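You operate a simulated robot arm through the tools that you are given. There is no shell and no other tool. Be economical: measure what you need, move in short steps, check, and stop when the job is done.

You are at the controls of a simulated robot arm. One attempt, no reset.

TASK
Stack the trial dough labelled "D1" from the packing bench on top of the trial dough marked "D4".

It is judged by the outcome, as a careful person would: the job done as asked, and still so three seconds after it is handed in. It fails if anything else is knocked over, pushed out of place, dropped, spilled or broken.

THE ROBOT
A 7-joint arm with a two-finger parallel gripper, fixed in place. Base frame: the origin is at the foot of the arm, x ahead of it, y to its left, z up; the work surface is at about z = 0. Lengths are in m, angles in rad, forces in N, time in s.
With the tool pointing down near the work surface it reaches from about 0.24 to 0.62 m from the base axis. Its first joint turns from -1.152 to 1.152 rad. Payload 2.6 kg.
The tool frame sits at the grasp point between the pads (the TCP): z along the fingers, y along the line on which they close. The tips reach 0.03 m beyond it. The gripper opens to 0.094 m. The fingers are 0.028 m wide and 0.01 m thick; the gripper's body (0.05 by 0.096 m) begins 0.055 m behind the TCP.
Orientation is that of the tool frame in the base frame, as a unit quaternion [w, x, y, z]. With the fingers straight down and closing along the base's y, the tool's x points along the base's -x, its y along +y and its z along -z.

THE INTERFACE
- The arm moves only by the tool send_rows. Its argument "increments" is a list of rows, each an object (a shift or turn left out is 0, a gripper value left out holds the last) with "offset": the shift along the tool's x, y, z in units of 20 mm (1.0 is 20 mm), a list of three; "spin": the turn about the tool's z in units of 5 degrees (1.0 is 5 degrees); "gripper": the finger opening in m, from 0 to 0.094. In form: [{"offset": [tx, ty, tz], "spin": spin, "gripper": gripper}, ...]. A call has 1 to 8 rows; each row shifts and turns the commanded pose from where the row before left it, along the tool's axes as they then stand. A call with a number of a shift or a turn outside -1 to 1 is refused whole. Rows are played at 5 a second. More than 0.05 m and 0.15 rad between two rows, or a gripper value outside its range, and nothing of the call is played. Where a pose cannot be reached the arm comes as near as it can. A force on the tool above 40 N (or 10 N above the force at the start of the call, whichever is more), or a blocked arm, ends the call early, and 0.2 s more pass. The fingers move at their own pace (about 0.072 m/s each) and stop on an object; they squeeze with about 41 N. The grip force told is the motor's: it shows also when the fingers shut on nothing. Time passes only in rows, and 0.2 s behind the last, so rows that do not move let the fingers close. The reply holds the time, the measured pose of the TCP, the force on the tool along the base axes, the opening and the grip force, in the units named above and with some noise.
- Cameras (640 x 400 px; columns grow to the right, rows downward): "scene" is fixed at [0.0297, 0.4307, 0.5567]; the picture's right is [-0.82, -0.58, 0.00], its down [-0.37, 0.52, -0.77] and it looks along [0.45, -0.63, -0.64] (base axes); focal length 294 px, centre (320, 200). "wrist" rides on the gripper at [-0.037, 0, -0.058] in the tool frame; the picture's right is [0.00, -1.00, 0.00], its down [0.97, 0.00, -0.24] and it looks along [0.24, 0.00, 0.97] (tool axes); focal length 218 px, centre (320, 200).
- grab_frame(camera): a new picture of that camera. The clock stands still meanwhile.
- point_at(camera, pixels): for up to 12 pixels [column, row] of the newest picture of that camera ("zoom" is the newest enlarged one), the place [x, y, z] in the base frame of the surface seen there, good to about 0.002 m. The clock stands still meanwhile.
- close_up(camera, box): a new picture of the part [left, top, right, bottom] of that camera's present view, enlarged. The clock stands still meanwhile.
- job_done(): hands the job in; it is judged then, once.

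Work in short steps. Measure before you move; look again where a grasp or a placing could have gone wrong, and mend it. You have 60 turns and 30 pictures in all, those below and enlarged ones among them. Open the gripper and draw the arm clear of the work before you hand the job in, unless the task says otherwise; then end with one line.

The tools are called after ">>>" by a JSON object that holds its "fn" and its "kwargs". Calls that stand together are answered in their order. send_rows: Moves the arm, as the interface text tells. Its arguments: {"type":"object","properties":{"increments":{"type":"array","items":{"type":"object","properties":{"offset":{"type":"array","items":{"type":"number"}},"spin":{"type":"number"},"gripper":{"type":"number"}}}}},"required":["increments"]} The other tools are called the same way: grab_frame (camera) takes a picture; point_at (camera, pixels) gives the place of the surface under pixels of a picture; close_up (camera, box) takes an enlarged picture of a part of a camera's view; job_done () hands the job in.

At the start:

```text
time_s: 0.0
eef_pos: [0.3809, -0.2589, 0.2481]
tool_rot: [0.0, -0.001, 1.0, 0.001]
contact_force: [-0.3, 0.2, 0.2]
finger_gap: 0.094
gripper_force: 0.1
```

scene: 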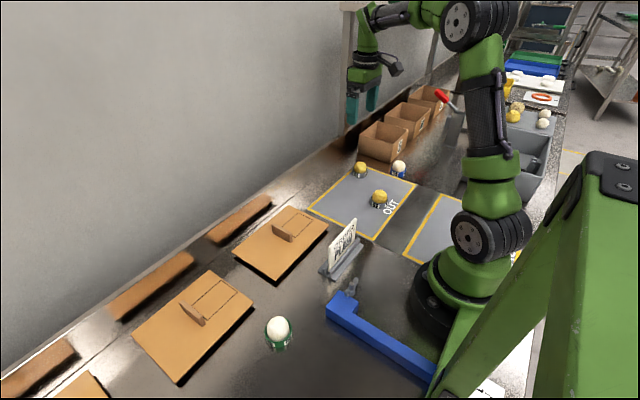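
wrist: 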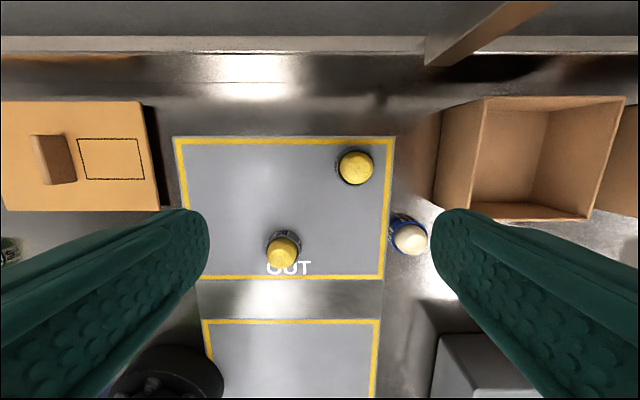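

The scene shows several doughs: at (360,168), (379,196), (399,167), (278,328) and more at right near (515,110). I take enlarged views to read the labels.

>>> {"fn": "close_up", "kwargs": {"camera": "scene", "box": [330, 140, 430, 220]}}

>>> {"fn": "close_up", "kwargs": {"camera": "scene", "box": [240, 300, 320, 360]}}

>>> {"fn": "close_up", "kwargs": {"camera": "scene", "box": [490, 60, 580, 140]}}

>>> {"fn": "close_up", "kwargs": {"camera": "wrist", "box": [240, 130, 440, 290]}}

```text
5.00 times, centred on (380, 180) of scene
```

zoom: 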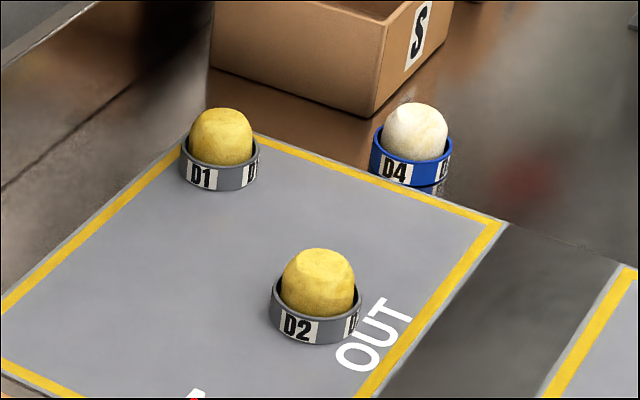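

```text
6.67 times, centred on (280, 330) of scene
```

zoom: 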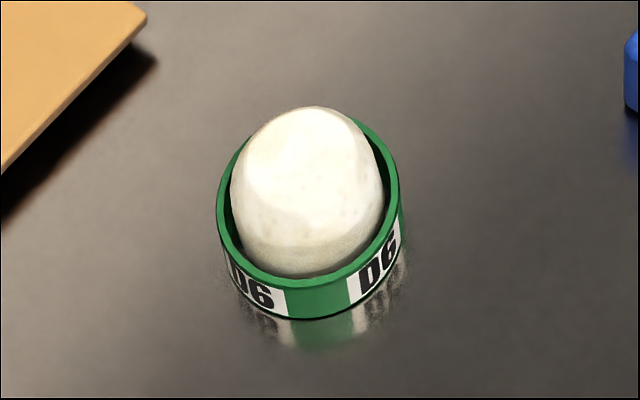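

```text
5.00 times, centred on (535, 100) of scene
```

zoom: 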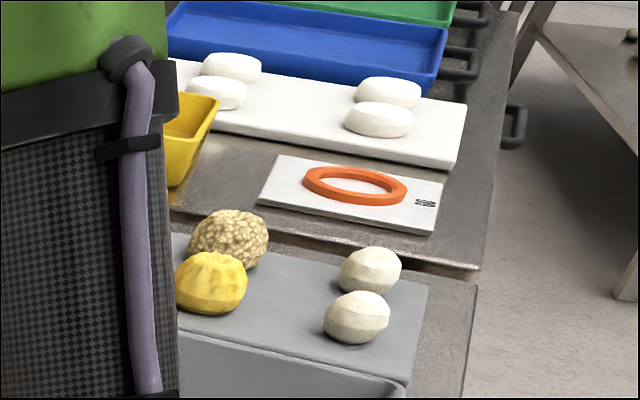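

```text
2.50 times, centred on (340, 210) of wrist
```

zoom: 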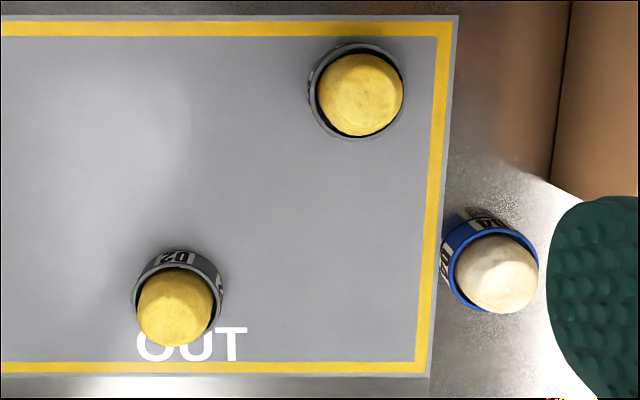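

D1 (wrist zoom about (358,95)) and D4 (about (490,272)) are identified; D2 stands at (175,305). I measure tops, collars and surfaces.

>>> {"fn": "point_at", "kwargs": {"camera": "zoom", "pixels": [[362, 92], [325, 92], [398, 92], [312, 92], [360, 47], [362, 136], [495, 272], [460, 265], [530, 280], [448, 260], [490, 225], [470, 340]]}}

>>> {"fn": "close_up", "kwargs": {"camera": "scene", "box": [345, 152, 415, 196]}}

```text
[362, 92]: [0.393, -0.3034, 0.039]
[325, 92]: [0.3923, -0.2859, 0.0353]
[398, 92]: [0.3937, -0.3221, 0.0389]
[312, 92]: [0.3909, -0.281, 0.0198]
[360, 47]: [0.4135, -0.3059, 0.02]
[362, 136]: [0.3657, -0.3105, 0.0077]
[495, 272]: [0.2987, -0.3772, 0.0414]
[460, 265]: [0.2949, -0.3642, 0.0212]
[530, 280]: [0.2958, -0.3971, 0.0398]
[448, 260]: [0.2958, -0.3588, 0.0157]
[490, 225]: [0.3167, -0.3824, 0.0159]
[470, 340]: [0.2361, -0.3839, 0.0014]
```

```text
9.09 times, centred on (380, 174) of scene
```

zoom: 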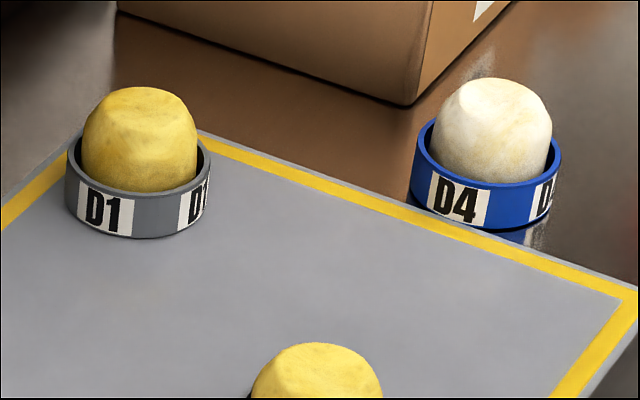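

The scene zoom shows D1's collar spanning (66..211, ~180) and D4's (413..562, ~170). I measure collar rims, bases and the dough tops from this side.

>>> {"fn": "point_at", "kwargs": {"camera": "zoom", "pixels": [[71, 190], [204, 190], [137, 215], [137, 232], [137, 92], [137, 110], [419, 180], [555, 180], [484, 205], [484, 220], [495, 85], [495, 105]]}}

>>> {"fn": "close_up", "kwargs": {"camera": "wrist", "box": [330, 140, 430, 260]}}

```text
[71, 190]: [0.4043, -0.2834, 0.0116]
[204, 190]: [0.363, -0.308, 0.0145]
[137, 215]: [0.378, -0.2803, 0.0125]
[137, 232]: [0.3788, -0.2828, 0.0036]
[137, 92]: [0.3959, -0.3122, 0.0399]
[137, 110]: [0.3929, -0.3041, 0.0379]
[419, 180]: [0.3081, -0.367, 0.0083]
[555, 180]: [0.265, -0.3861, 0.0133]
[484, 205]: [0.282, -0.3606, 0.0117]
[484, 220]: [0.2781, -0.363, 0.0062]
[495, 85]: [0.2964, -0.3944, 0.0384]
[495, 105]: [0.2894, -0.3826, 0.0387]
```

```text
3.33 times, centred on (380, 200) of wrist
```

zoom: 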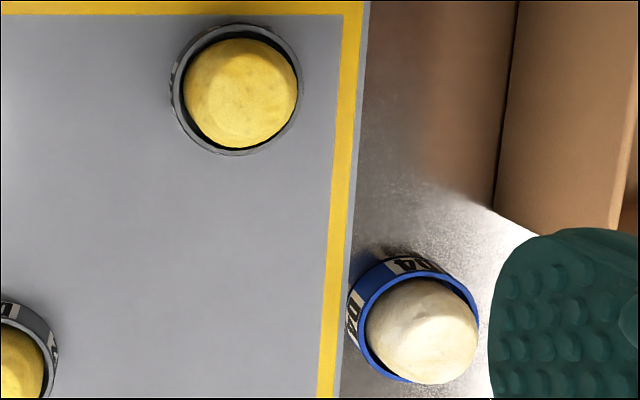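

D1 centre comes out near (0.389,-0.304), D4 near (0.291,-0.3838), collar radius about 0.0245, top about 0.040. I check the cardboard box clearance.

>>> {"fn": "point_at", "kwargs": {"camera": "zoom", "pixels": [[498, 208], [520, 20], [508, 100], [620, 225], [425, 330], [242, 90]]}}

>>> {"fn": "send_rows", "kwargs": {"increments": [{"offset": [-0.4, -1, 1]}, {"offset": [0, -1, 1]}, {"offset": [0, -0.25, 1]}, {"offset": [0, 0, 1]}, {"offset": [0, 0, 1]}, {"offset": [0, 0, 0]}]}}

>>> {"fn": "grab_frame", "kwargs": {"camera": "wrist"}}

```text
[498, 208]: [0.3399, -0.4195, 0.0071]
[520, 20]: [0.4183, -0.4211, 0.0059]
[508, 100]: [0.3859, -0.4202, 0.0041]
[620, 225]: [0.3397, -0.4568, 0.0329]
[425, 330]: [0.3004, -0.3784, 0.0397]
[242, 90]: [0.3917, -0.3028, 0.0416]
```

```text
time_s: 1.4
eef_pos: [0.3894, -0.3022, 0.1472]
tool_rot: [0.001, 0.0, 1.0, 0.0]
contact_force: [0.1, -0.5, -0.3]
finger_gap: 0.0942
gripper_force: 0.1
```

```text
21 pictures are left
```

wrist: 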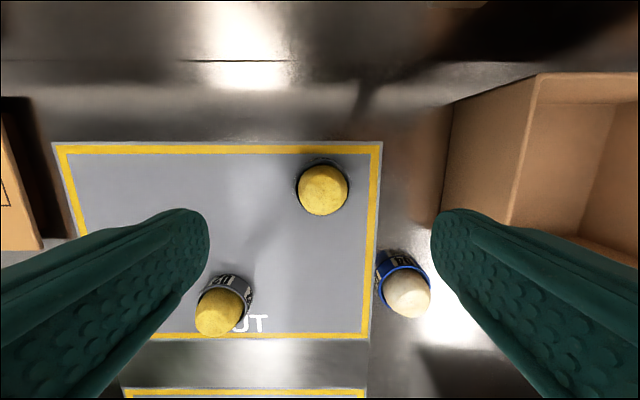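

TCP is at (0.389,-0.302,0.147), and D1 appears centred between the fingers at (323,190), column roughly 320. The box starts at x>0.34, y<-0.42, so it's clear. I descend around D1.

>>> {"fn": "send_rows", "kwargs": {"increments": [{"offset": [0, 0, 1]}, {"offset": [0, 0, 1]}, {"offset": [0, 0, 1]}, {"offset": [0, 0, 1]}, {"offset": [0, 0, 0.8]}, {"offset": [0, 0, 0.75]}, {"offset": [0, 0, 0]}]}}

>>> {"fn": "grab_frame", "kwargs": {"camera": "wrist"}}

>>> {"fn": "close_up", "kwargs": {"camera": "scene", "box": [310, 120, 430, 220]}}

```text
time_s: 3.0
eef_pos: [0.3883, -0.3038, 0.037]
tool_rot: [0.0, 0.0, 1.0, 0.0]
contact_force: [-0.1, -0.7, 0.7]
finger_gap: 0.0939
gripper_force: 0.1
```

```text
20 pictures are left
```

wrist: 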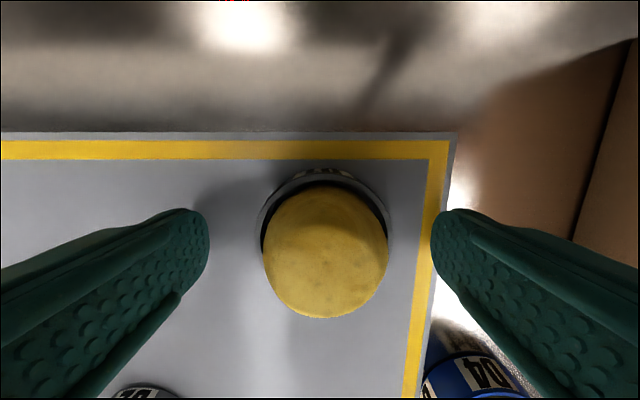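

```text
4.00 times, centred on (370, 170) of scene
```

zoom: 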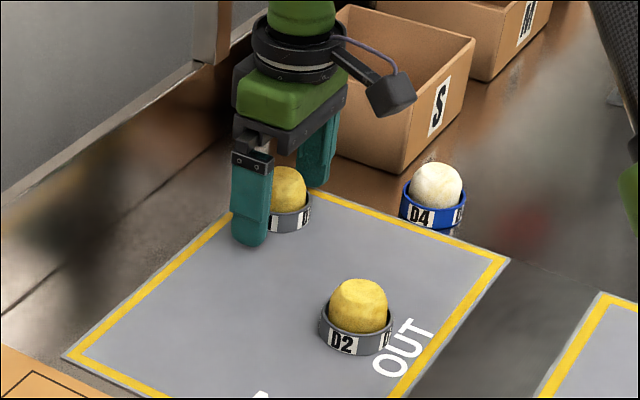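

The collar sits centrally between the fingers (about columns 258–392). I close on it.

>>> {"fn": "send_rows", "kwargs": {"increments": [{"gripper": 0.06}, {"gripper": 0.05}, {"gripper": 0.03}, {"gripper": 0.03}, {"gripper": 0.03}]}}

>>> {"fn": "grab_frame", "kwargs": {"camera": "wrist"}}

```text
time_s: 4.2
eef_pos: [0.3882, -0.3037, 0.0372]
tool_rot: [0.0, 0.001, 1.0, 0.001]
contact_force: [-0.5, 0.3, 0.1]
finger_gap: 0.0489
gripper_force: 41.1
```

```text
18 pictures are left
```

wrist: 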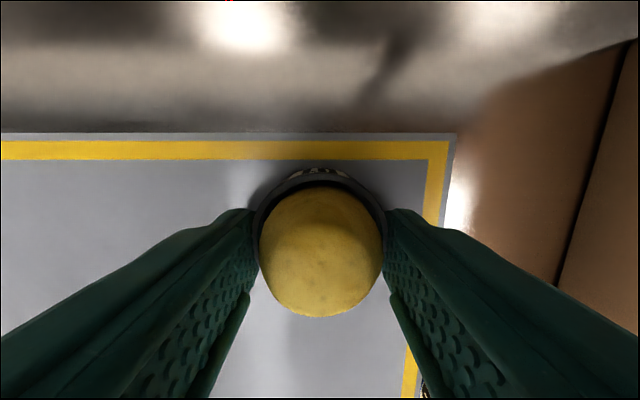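

The collar is held at 0.049 m with 41 N. I lift straight up and look.

>>> {"fn": "send_rows", "kwargs": {"increments": [{"offset": [0, 0, -0.5]}, {"offset": [0, 0, -1]}, {"offset": [0, 0, -1]}, {"offset": [0, 0, -1]}, {"offset": [0, 0, -1]}, {"offset": [0, 0, 0]}]}}

>>> {"fn": "close_up", "kwargs": {"camera": "scene", "box": [310, 80, 430, 220]}}

>>> {"fn": "grab_frame", "kwargs": {"camera": "wrist"}}

```text
time_s: 5.6
eef_pos: [0.3874, -0.3049, 0.1271]
tool_rot: [0.0, 0.0, 1.0, -0.001]
contact_force: [-0.7, 0.0, 0.6]
finger_gap: 0.0301
gripper_force: 0.1
```

```text
2.86 times, centred on (370, 150) of scene
```

zoom: 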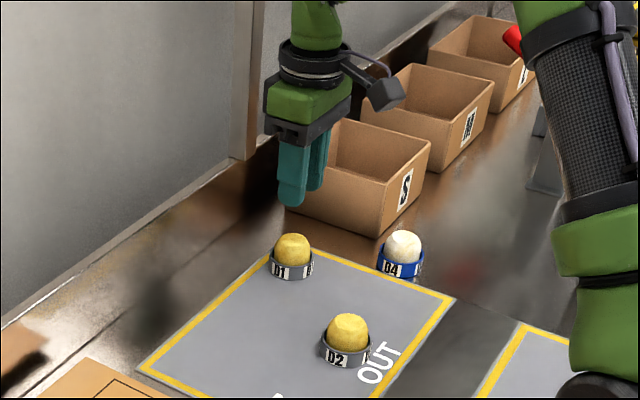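

```text
16 pictures are left
```

wrist: 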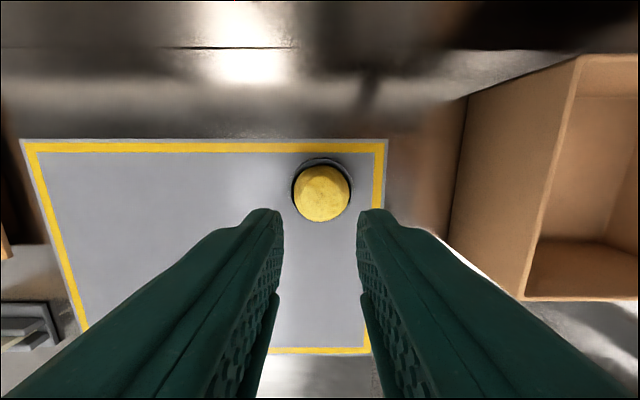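

The fingers came up empty (opening 0.030, force 0.1): D1 slipped out and still stands upright. I look closely to see how it lies now and re-measure.

>>> {"fn": "close_up", "kwargs": {"camera": "wrist", "box": [270, 140, 380, 230]}}

>>> {"fn": "point_at", "kwargs": {"camera": "wrist", "pixels": [[293, 188], [351, 188], [322, 160], [322, 172], [322, 195], [322, 215], [305, 195], [340, 195], [280, 230], [340, 230]]}}

```text
4.44 times, centred on (325, 185) of wrist
```

zoom: 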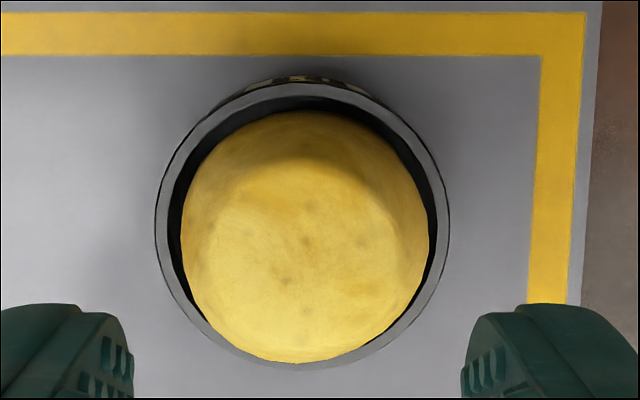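

```text
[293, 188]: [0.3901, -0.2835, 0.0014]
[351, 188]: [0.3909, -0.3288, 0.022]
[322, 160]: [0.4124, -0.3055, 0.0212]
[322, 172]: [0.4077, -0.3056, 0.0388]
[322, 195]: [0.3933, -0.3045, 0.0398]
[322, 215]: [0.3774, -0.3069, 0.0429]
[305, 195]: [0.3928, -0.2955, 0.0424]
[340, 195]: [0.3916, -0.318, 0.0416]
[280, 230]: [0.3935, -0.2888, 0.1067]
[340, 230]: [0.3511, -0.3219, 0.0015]
```

D1 still stands upright at about (0.390,-0.3055). The tips only barely reached the collar's lower half, so I go 5 mm deeper this time.

>>> {"fn": "send_rows", "kwargs": {"increments": [{"gripper": 0.08}, {"offset": [-0.1, 0, 0], "gripper": 0.08}, {"offset": [0, 0, 1]}, {"offset": [0, 0, 1]}, {"offset": [0, 0, 1]}, {"offset": [0, 0, 1]}, {"offset": [0, 0, 0.7]}, {"offset": [0, 0, 0]}]}}

>>> {"fn": "send_rows", "kwargs": {"increments": [{"gripper": 0.05}, {"gripper": 0.02}, {"gripper": 0.02}, {"gripper": 0.02}, {"gripper": 0.02}]}}

>>> {"fn": "send_rows", "kwargs": {"increments": [{"offset": [0, 0, -0.1]}, {"offset": [0, 0, -0.1]}, {"offset": [0, 0, -0.1]}]}}

```text
time_s: 7.4
eef_pos: [0.3903, -0.304, 0.0331]
tool_rot: [-0.001, -0.001, 1.0, 0.0]
contact_force: [0.2, 1.1, 0.5]
finger_gap: 0.0799
gripper_force: 0.0
```

```text
time_s: 8.6
eef_pos: [0.3901, -0.3039, 0.0318]
tool_rot: [0.0, 0.0, 1.0, 0.0]
contact_force: [0.7, 0.1, -0.3]
finger_gap: 0.0482
gripper_force: 40.6
```

```text
time_s: 9.4
eef_pos: [0.3907, -0.3044, 0.0395]
tool_rot: [0.0, 0.001, 1.0, 0.0]
contact_force: [-0.4, -0.1, -1.4]
finger_gap: 0.0484
gripper_force: 40.7
```

The gap still reads 0.048 with 41 N after 6 mm of lift, and the force shows -1.4 N in z. I check whether D1 came up.

>>> {"fn": "close_up", "kwargs": {"camera": "scene", "box": [330, 140, 430, 202]}}

```text
6.40 times, centred on (380, 171) of scene
```

zoom: 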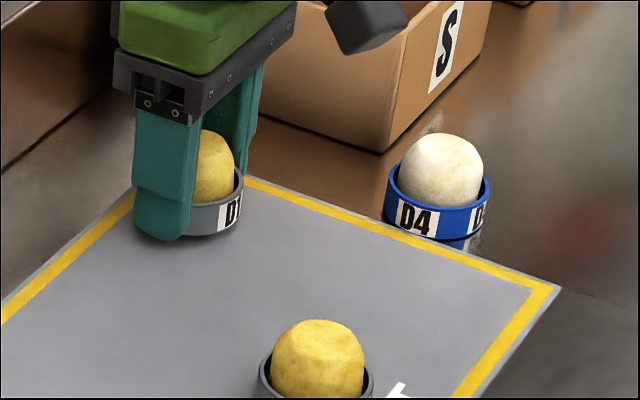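

It seems to be coming up with the fingers. I lift on slowly and watch the gap.

>>> {"fn": "send_rows", "kwargs": {"increments": [{"offset": [0, 0, -0.15]}, {"offset": [0, 0, -0.15]}, {"offset": [0, 0, -0.2]}, {"offset": [0, 0, -0.2]}, {"offset": [0, 0, -0.2]}, {"offset": [0, 0, -0.2]}]}}

>>> {"fn": "close_up", "kwargs": {"camera": "scene", "box": [330, 140, 430, 202]}}

```text
time_s: 10.8
eef_pos: [0.3902, -0.3036, 0.062]
tool_rot: [0.0, -0.001, 1.0, 0.0]
contact_force: [0.5, -0.6, 0.4]
finger_gap: 0.0482
gripper_force: 40.6
```

```text
6.40 times, centred on (380, 171) of scene
```

zoom: 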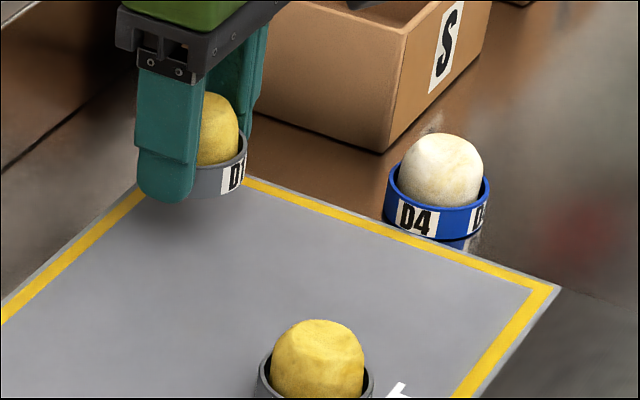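

D1 is held upright with its collar. I lift clear of D4's height slowly and start toward D4, then re-measure D4 with the wrist camera.

>>> {"fn": "send_rows", "kwargs": {"increments": [{"offset": [0, 0, -0.4]}, {"offset": [0, 0, -0.5]}, {"offset": [0, 0, -0.6]}, {"offset": [0, 0, -0.6]}, {"offset": [0, 0, -0.6]}, {"offset": [0, 0, -0.5]}, {"offset": [0, 0, -0.3]}, {"offset": [0, 0, 0]}]}}

>>> {"fn": "send_rows", "kwargs": {"increments": [{"offset": [0.3, -0.2, 0]}, {"offset": [0.5, -0.4, 0]}, {"offset": [0.5, -0.5, 0]}, {"offset": [0.4, -0.4, 0]}, {"offset": [0.2, -0.4, 0]}, {"offset": [0, 0, 0]}]}}

>>> {"fn": "grab_frame", "kwargs": {"camera": "wrist"}}

>>> {"fn": "close_up", "kwargs": {"camera": "scene", "box": [340, 120, 440, 190]}}

```text
time_s: 12.6
eef_pos: [0.3888, -0.3041, 0.1318]
tool_rot: [-0.001, 0.001, 1.0, 0.0]
contact_force: [0.9, -0.6, -1.2]
finger_gap: 0.0483
gripper_force: 40.8
```

```text
time_s: 14.0
eef_pos: [0.3523, -0.3397, 0.13]
tool_rot: [0.0, 0.0, 1.0, 0.001]
contact_force: [0.6, -0.2, 0.0]
finger_gap: 0.0479
gripper_force: 40.9
```

```text
12 pictures are left
```

wrist: 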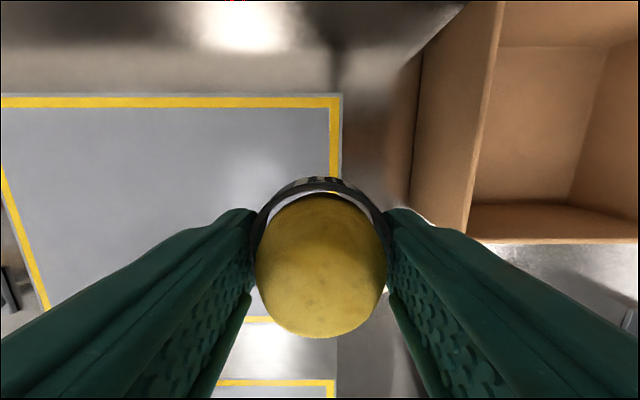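

```text
5.71 times, centred on (390, 155) of scene
```

zoom: 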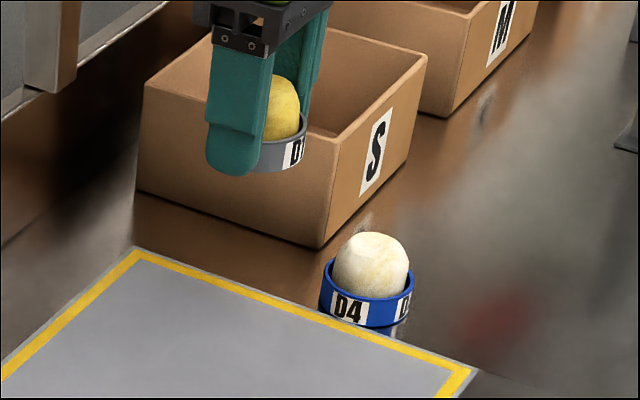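

D1 stays secure at 0.048. From the scene zoom I measure D4's dough and collar again for centring (dough 333–409, collar 320–414).

>>> {"fn": "point_at", "kwargs": {"camera": "zoom", "pixels": [[324, 295], [410, 295], [365, 312], [337, 265], [405, 265], [370, 236], [370, 245], [370, 255], [350, 248], [390, 248], [340, 305], [395, 308]]}}

```text
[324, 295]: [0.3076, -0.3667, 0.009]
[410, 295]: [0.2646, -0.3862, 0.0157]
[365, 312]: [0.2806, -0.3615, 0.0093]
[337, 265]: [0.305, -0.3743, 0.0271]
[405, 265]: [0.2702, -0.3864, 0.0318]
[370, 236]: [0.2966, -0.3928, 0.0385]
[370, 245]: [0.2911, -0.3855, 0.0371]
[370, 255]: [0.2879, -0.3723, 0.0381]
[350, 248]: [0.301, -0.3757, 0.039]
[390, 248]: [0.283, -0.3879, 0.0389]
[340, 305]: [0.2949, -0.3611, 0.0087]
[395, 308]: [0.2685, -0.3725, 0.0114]
```

The best fit for D4's centre is (0.290,-0.384), top about 0.039. I move above it slowly, staying at height.

>>> {"fn": "send_rows", "kwargs": {"increments": [{"offset": [0.3, -0.2, 0]}, {"offset": [0.6, -0.4, 0]}, {"offset": [0.7, -0.5, 0]}, {"offset": [0.7, -0.5, 0]}, {"offset": [0.5, -0.35, 0]}, {"offset": [0.28, -0.15, 0]}, {"offset": [0, 0, 0]}]}}

>>> {"fn": "send_rows", "kwargs": {"increments": [{"offset": [0, 0, 0.4]}, {"offset": [0, 0, 0.6]}, {"offset": [0, 0, 0.5]}, {"offset": [0, 0, 0.3]}, {"offset": [0, 0, 0]}, {"offset": [0, 0, 0]}]}}

>>> {"fn": "close_up", "kwargs": {"camera": "scene", "box": [360, 125, 440, 185]}}

>>> {"fn": "grab_frame", "kwargs": {"camera": "wrist"}}

```text
time_s: 15.6
eef_pos: [0.291, -0.3832, 0.1321]
tool_rot: [0.001, 0.0, 1.0, 0.0]
contact_force: [0.1, 0.1, -0.4]
finger_gap: 0.0479
gripper_force: 41.3
```

```text
time_s: 17.0
eef_pos: [0.2914, -0.3831, 0.0939]
tool_rot: [0.001, 0.0, 1.0, 0.0]
contact_force: [0.1, 0.3, -1.5]
finger_gap: 0.0481
gripper_force: 41.0
```

```text
6.67 times, centred on (400, 155) of scene
```

zoom: 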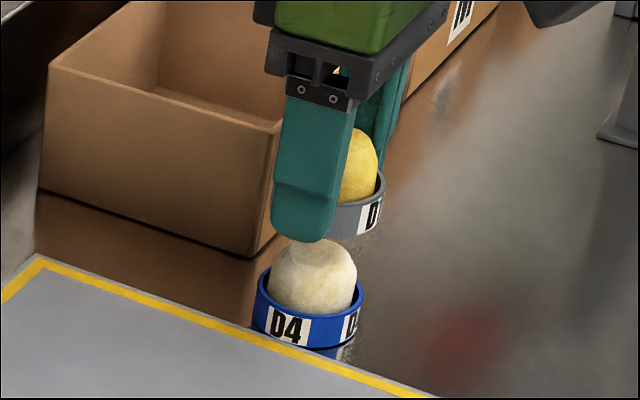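

```text
9 pictures are left
```

wrist: 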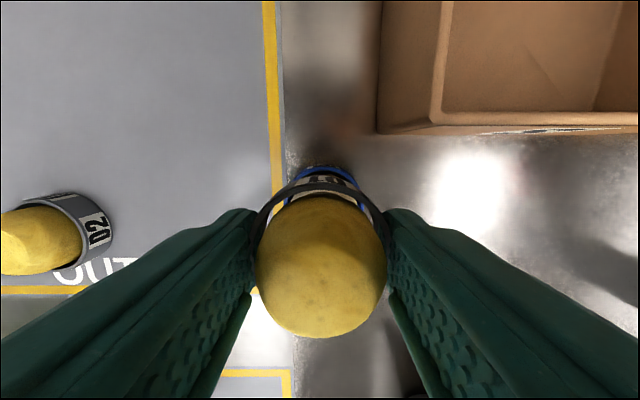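

Wrist view shows D4's blue collar just ahead of D1's (columns ~295–358, centre about 326 vs D1's 320). I enlarge this to check lateral centring.

>>> {"fn": "close_up", "kwargs": {"camera": "wrist", "box": [240, 150, 400, 250]}}

>>> {"fn": "point_at", "kwargs": {"camera": "zoom", "pixels": [[320, 75], [350, 75], [280, 85], [400, 85], [440, 100], [230, 110], [340, 115], [340, 160], [320, 145], [320, 180]]}}

```text
4.00 times, centred on (320, 200) of wrist
```

zoom: 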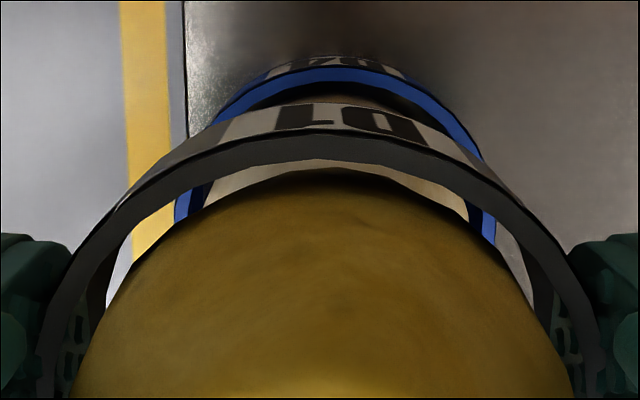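

```text
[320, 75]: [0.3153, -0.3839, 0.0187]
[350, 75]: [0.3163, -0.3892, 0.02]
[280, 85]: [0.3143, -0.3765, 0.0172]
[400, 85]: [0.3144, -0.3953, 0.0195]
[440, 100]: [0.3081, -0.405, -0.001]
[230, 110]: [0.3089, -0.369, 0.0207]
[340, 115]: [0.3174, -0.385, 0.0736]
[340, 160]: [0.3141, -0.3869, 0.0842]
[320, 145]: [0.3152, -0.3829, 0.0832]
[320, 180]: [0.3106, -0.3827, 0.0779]
```

D4's collar is symmetric about y≈-0.386 while D1 is at about -0.3835; x rims coincide (0.315). I shift 2.5 mm toward -y and descend to just above contact.

>>> {"fn": "send_rows", "kwargs": {"increments": [{"offset": [0, -0.12, 0]}, {"offset": [0, 0, 0]}, {"offset": [0, 0, 0.3]}, {"offset": [0, 0, 0.3]}, {"offset": [0, 0, 0.2]}, {"offset": [0, 0, 0.1]}, {"offset": [0, 0, 0]}]}}

>>> {"fn": "close_up", "kwargs": {"camera": "wrist", "box": [240, 150, 400, 250]}}

>>> {"fn": "close_up", "kwargs": {"camera": "scene", "box": [370, 135, 430, 185]}}

```text
time_s: 18.6
eef_pos: [0.291, -0.386, 0.0758]
tool_rot: [-0.001, 0.0, 1.0, 0.0]
contact_force: [-0.2, 0.0, -1.0]
finger_gap: 0.0479
gripper_force: 41.1
```

```text
4.00 times, centred on (320, 200) of wrist
```

zoom: 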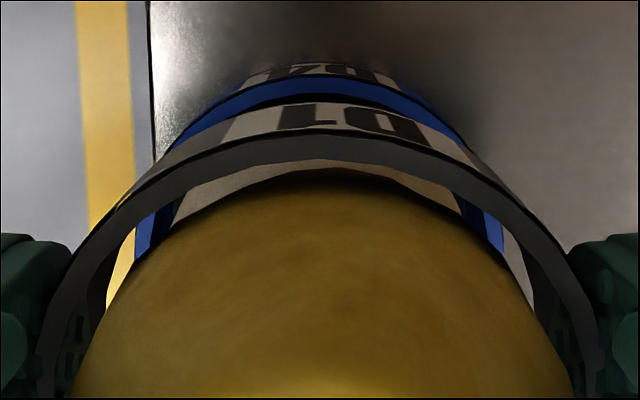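

```text
8.00 times, centred on (400, 160) of scene
```

zoom: 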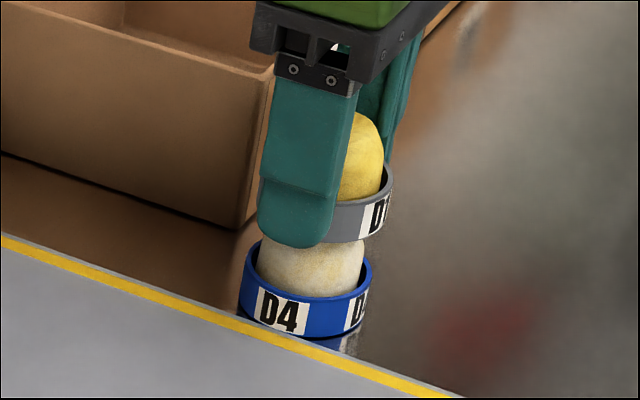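

Centred now laterally (D4 collar 137–503 in the zoom), and the scene's 2.8 px offset matches the expected perspective for a vertical stack. I lower in 1 mm steps watching the force.

>>> {"fn": "send_rows", "kwargs": {"increments": [{"offset": [0, 0, 0.06]}, {"offset": [0, 0, 0.05]}, {"offset": [0, 0, 0.05]}, {"offset": [0, 0, 0]}]}}

>>> {"fn": "send_rows", "kwargs": {"increments": [{"offset": [0, 0, 0.05]}, {"offset": [0, 0, 0]}]}}

```text
time_s: 19.6
eef_pos: [0.2902, -0.3861, 0.0729]
tool_rot: [-0.001, 0.0, 1.0, 0.0]
contact_force: [0.8, -0.2, 0.0]
finger_gap: 0.048
gripper_force: 41.2
```

```text
time_s: 20.2
eef_pos: [0.2906, -0.3855, 0.0733]
tool_rot: [0.0, 0.0, 1.0, -0.001]
contact_force: [-0.8, 0.3, 1.0]
finger_gap: 0.0478
gripper_force: 41.0
```

The force in z is changing from -1 to about +1 N, perhaps first contact. I lower another millimetre at a time.

>>> {"fn": "send_rows", "kwargs": {"increments": [{"offset": [0, 0, 0.05]}, {"offset": [0, 0, 0]}]}}

```text
time_s: 20.8
eef_pos: [0.291, -0.3865, 0.0728]
tool_rot: [0.0, 0.0, 1.0, 0.0]
contact_force: [-0.9, 3.3, 8.3]
finger_gap: 0.0477
gripper_force: 40.6
```

Contact is clear (+8 N). I ease off slightly, then open gently.

>>> {"fn": "send_rows", "kwargs": {"increments": [{"offset": [0, 0, -0.03]}, {"offset": [0, 0, 0]}, {"gripper": 0.05}, {"gripper": 0.055}, {"gripper": 0.065}, {"gripper": 0.075}, {"gripper": 0.08}]}}

>>> {"fn": "close_up", "kwargs": {"camera": "scene", "box": [370, 135, 430, 185]}}

>>> {"fn": "close_up", "kwargs": {"camera": "wrist", "box": [200, 130, 440, 280]}}

```text
time_s: 22.4
eef_pos: [0.2907, -0.3863, 0.0721]
tool_rot: [0.0, 0.0, 1.0, 0.001]
contact_force: [0.2, -0.5, -0.3]
finger_gap: 0.0799
gripper_force: 0.1
```

```text
8.00 times, centred on (400, 160) of scene
```

zoom: 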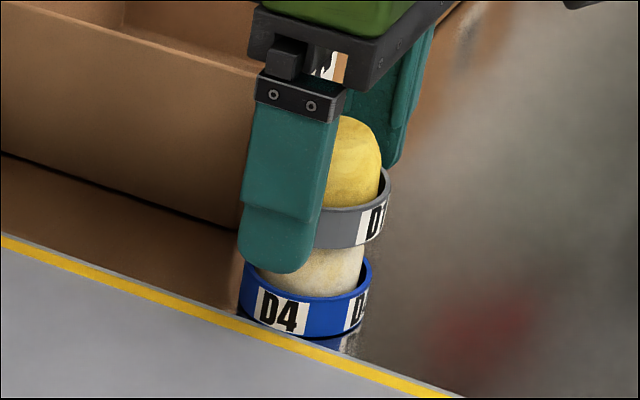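

```text
2.67 times, centred on (320, 205) of wrist
```

zoom: 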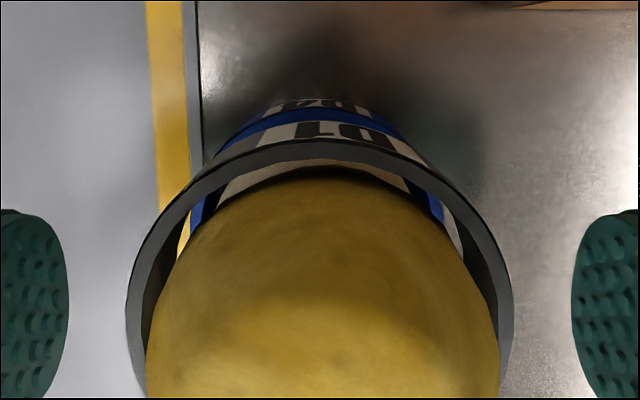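

D1 stands free on D4, with the fingers clear on both sides. I draw the arm straight up, waiting a little for the stack to prove itself.

>>> {"fn": "send_rows", "kwargs": {"increments": [{"offset": [0, 0, -0.3]}, {"offset": [0, 0, -0.6]}, {"offset": [0, 0, -1]}, {"offset": [0, 0, -1]}, {"offset": [0, 0, -1]}, {"offset": [0, 0, -1]}, {"offset": [0, 0, -1]}, {"offset": [0, 0, -1]}]}}

>>> {"fn": "send_rows", "kwargs": {"increments": [{"offset": [0, 1, 0]}, {"offset": [0, 1, 0]}, {"offset": [0, 1, 0]}, {"offset": [0, 0, 0]}, {"offset": [0, 0, 0]}, {"offset": [0, 0, 0]}, {"offset": [0, 0, 0]}, {"offset": [0, 0, 0]}]}}

>>> {"fn": "close_up", "kwargs": {"camera": "scene", "box": [340, 125, 440, 215]}}

```text
time_s: 24.2
eef_pos: [0.2909, -0.3873, 0.2106]
tool_rot: [0.001, -0.001, 1.0, 0.001]
contact_force: [-0.1, 0.0, 0.3]
finger_gap: 0.0799
gripper_force: 0.0
```

```text
time_s: 26.0
eef_pos: [0.2905, -0.3255, 0.2086]
tool_rot: [-0.001, 0.0, 1.0, 0.0]
contact_force: [0.6, -0.2, 0.4]
finger_gap: 0.08
gripper_force: 0.0
```

```text
4.44 times, centred on (390, 170) of scene
```

zoom: 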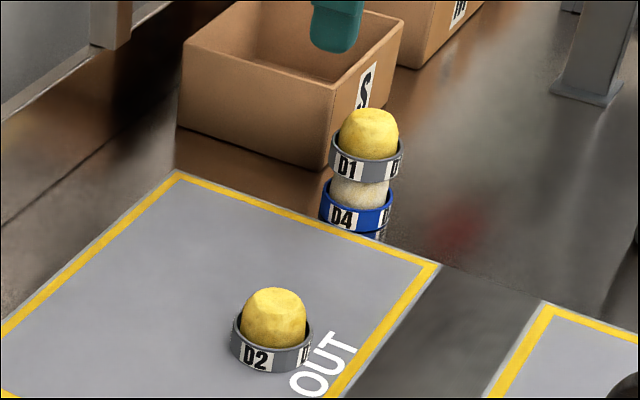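

The stack stands upright more than 3 s after release, D2 is undisturbed and the arm is clear. I hand it in.

>>> {"fn": "job_done", "kwargs": {}}

```text
The job is handed in.
```

D1 is stacked on D4 and was standing upright over 3 s after release; the gripper is open, the arm is clear, and D2 next to it was not moved. The first grasp slipped and left D1 upright in its place, so I gripped it a second time, about 5 mm lower.
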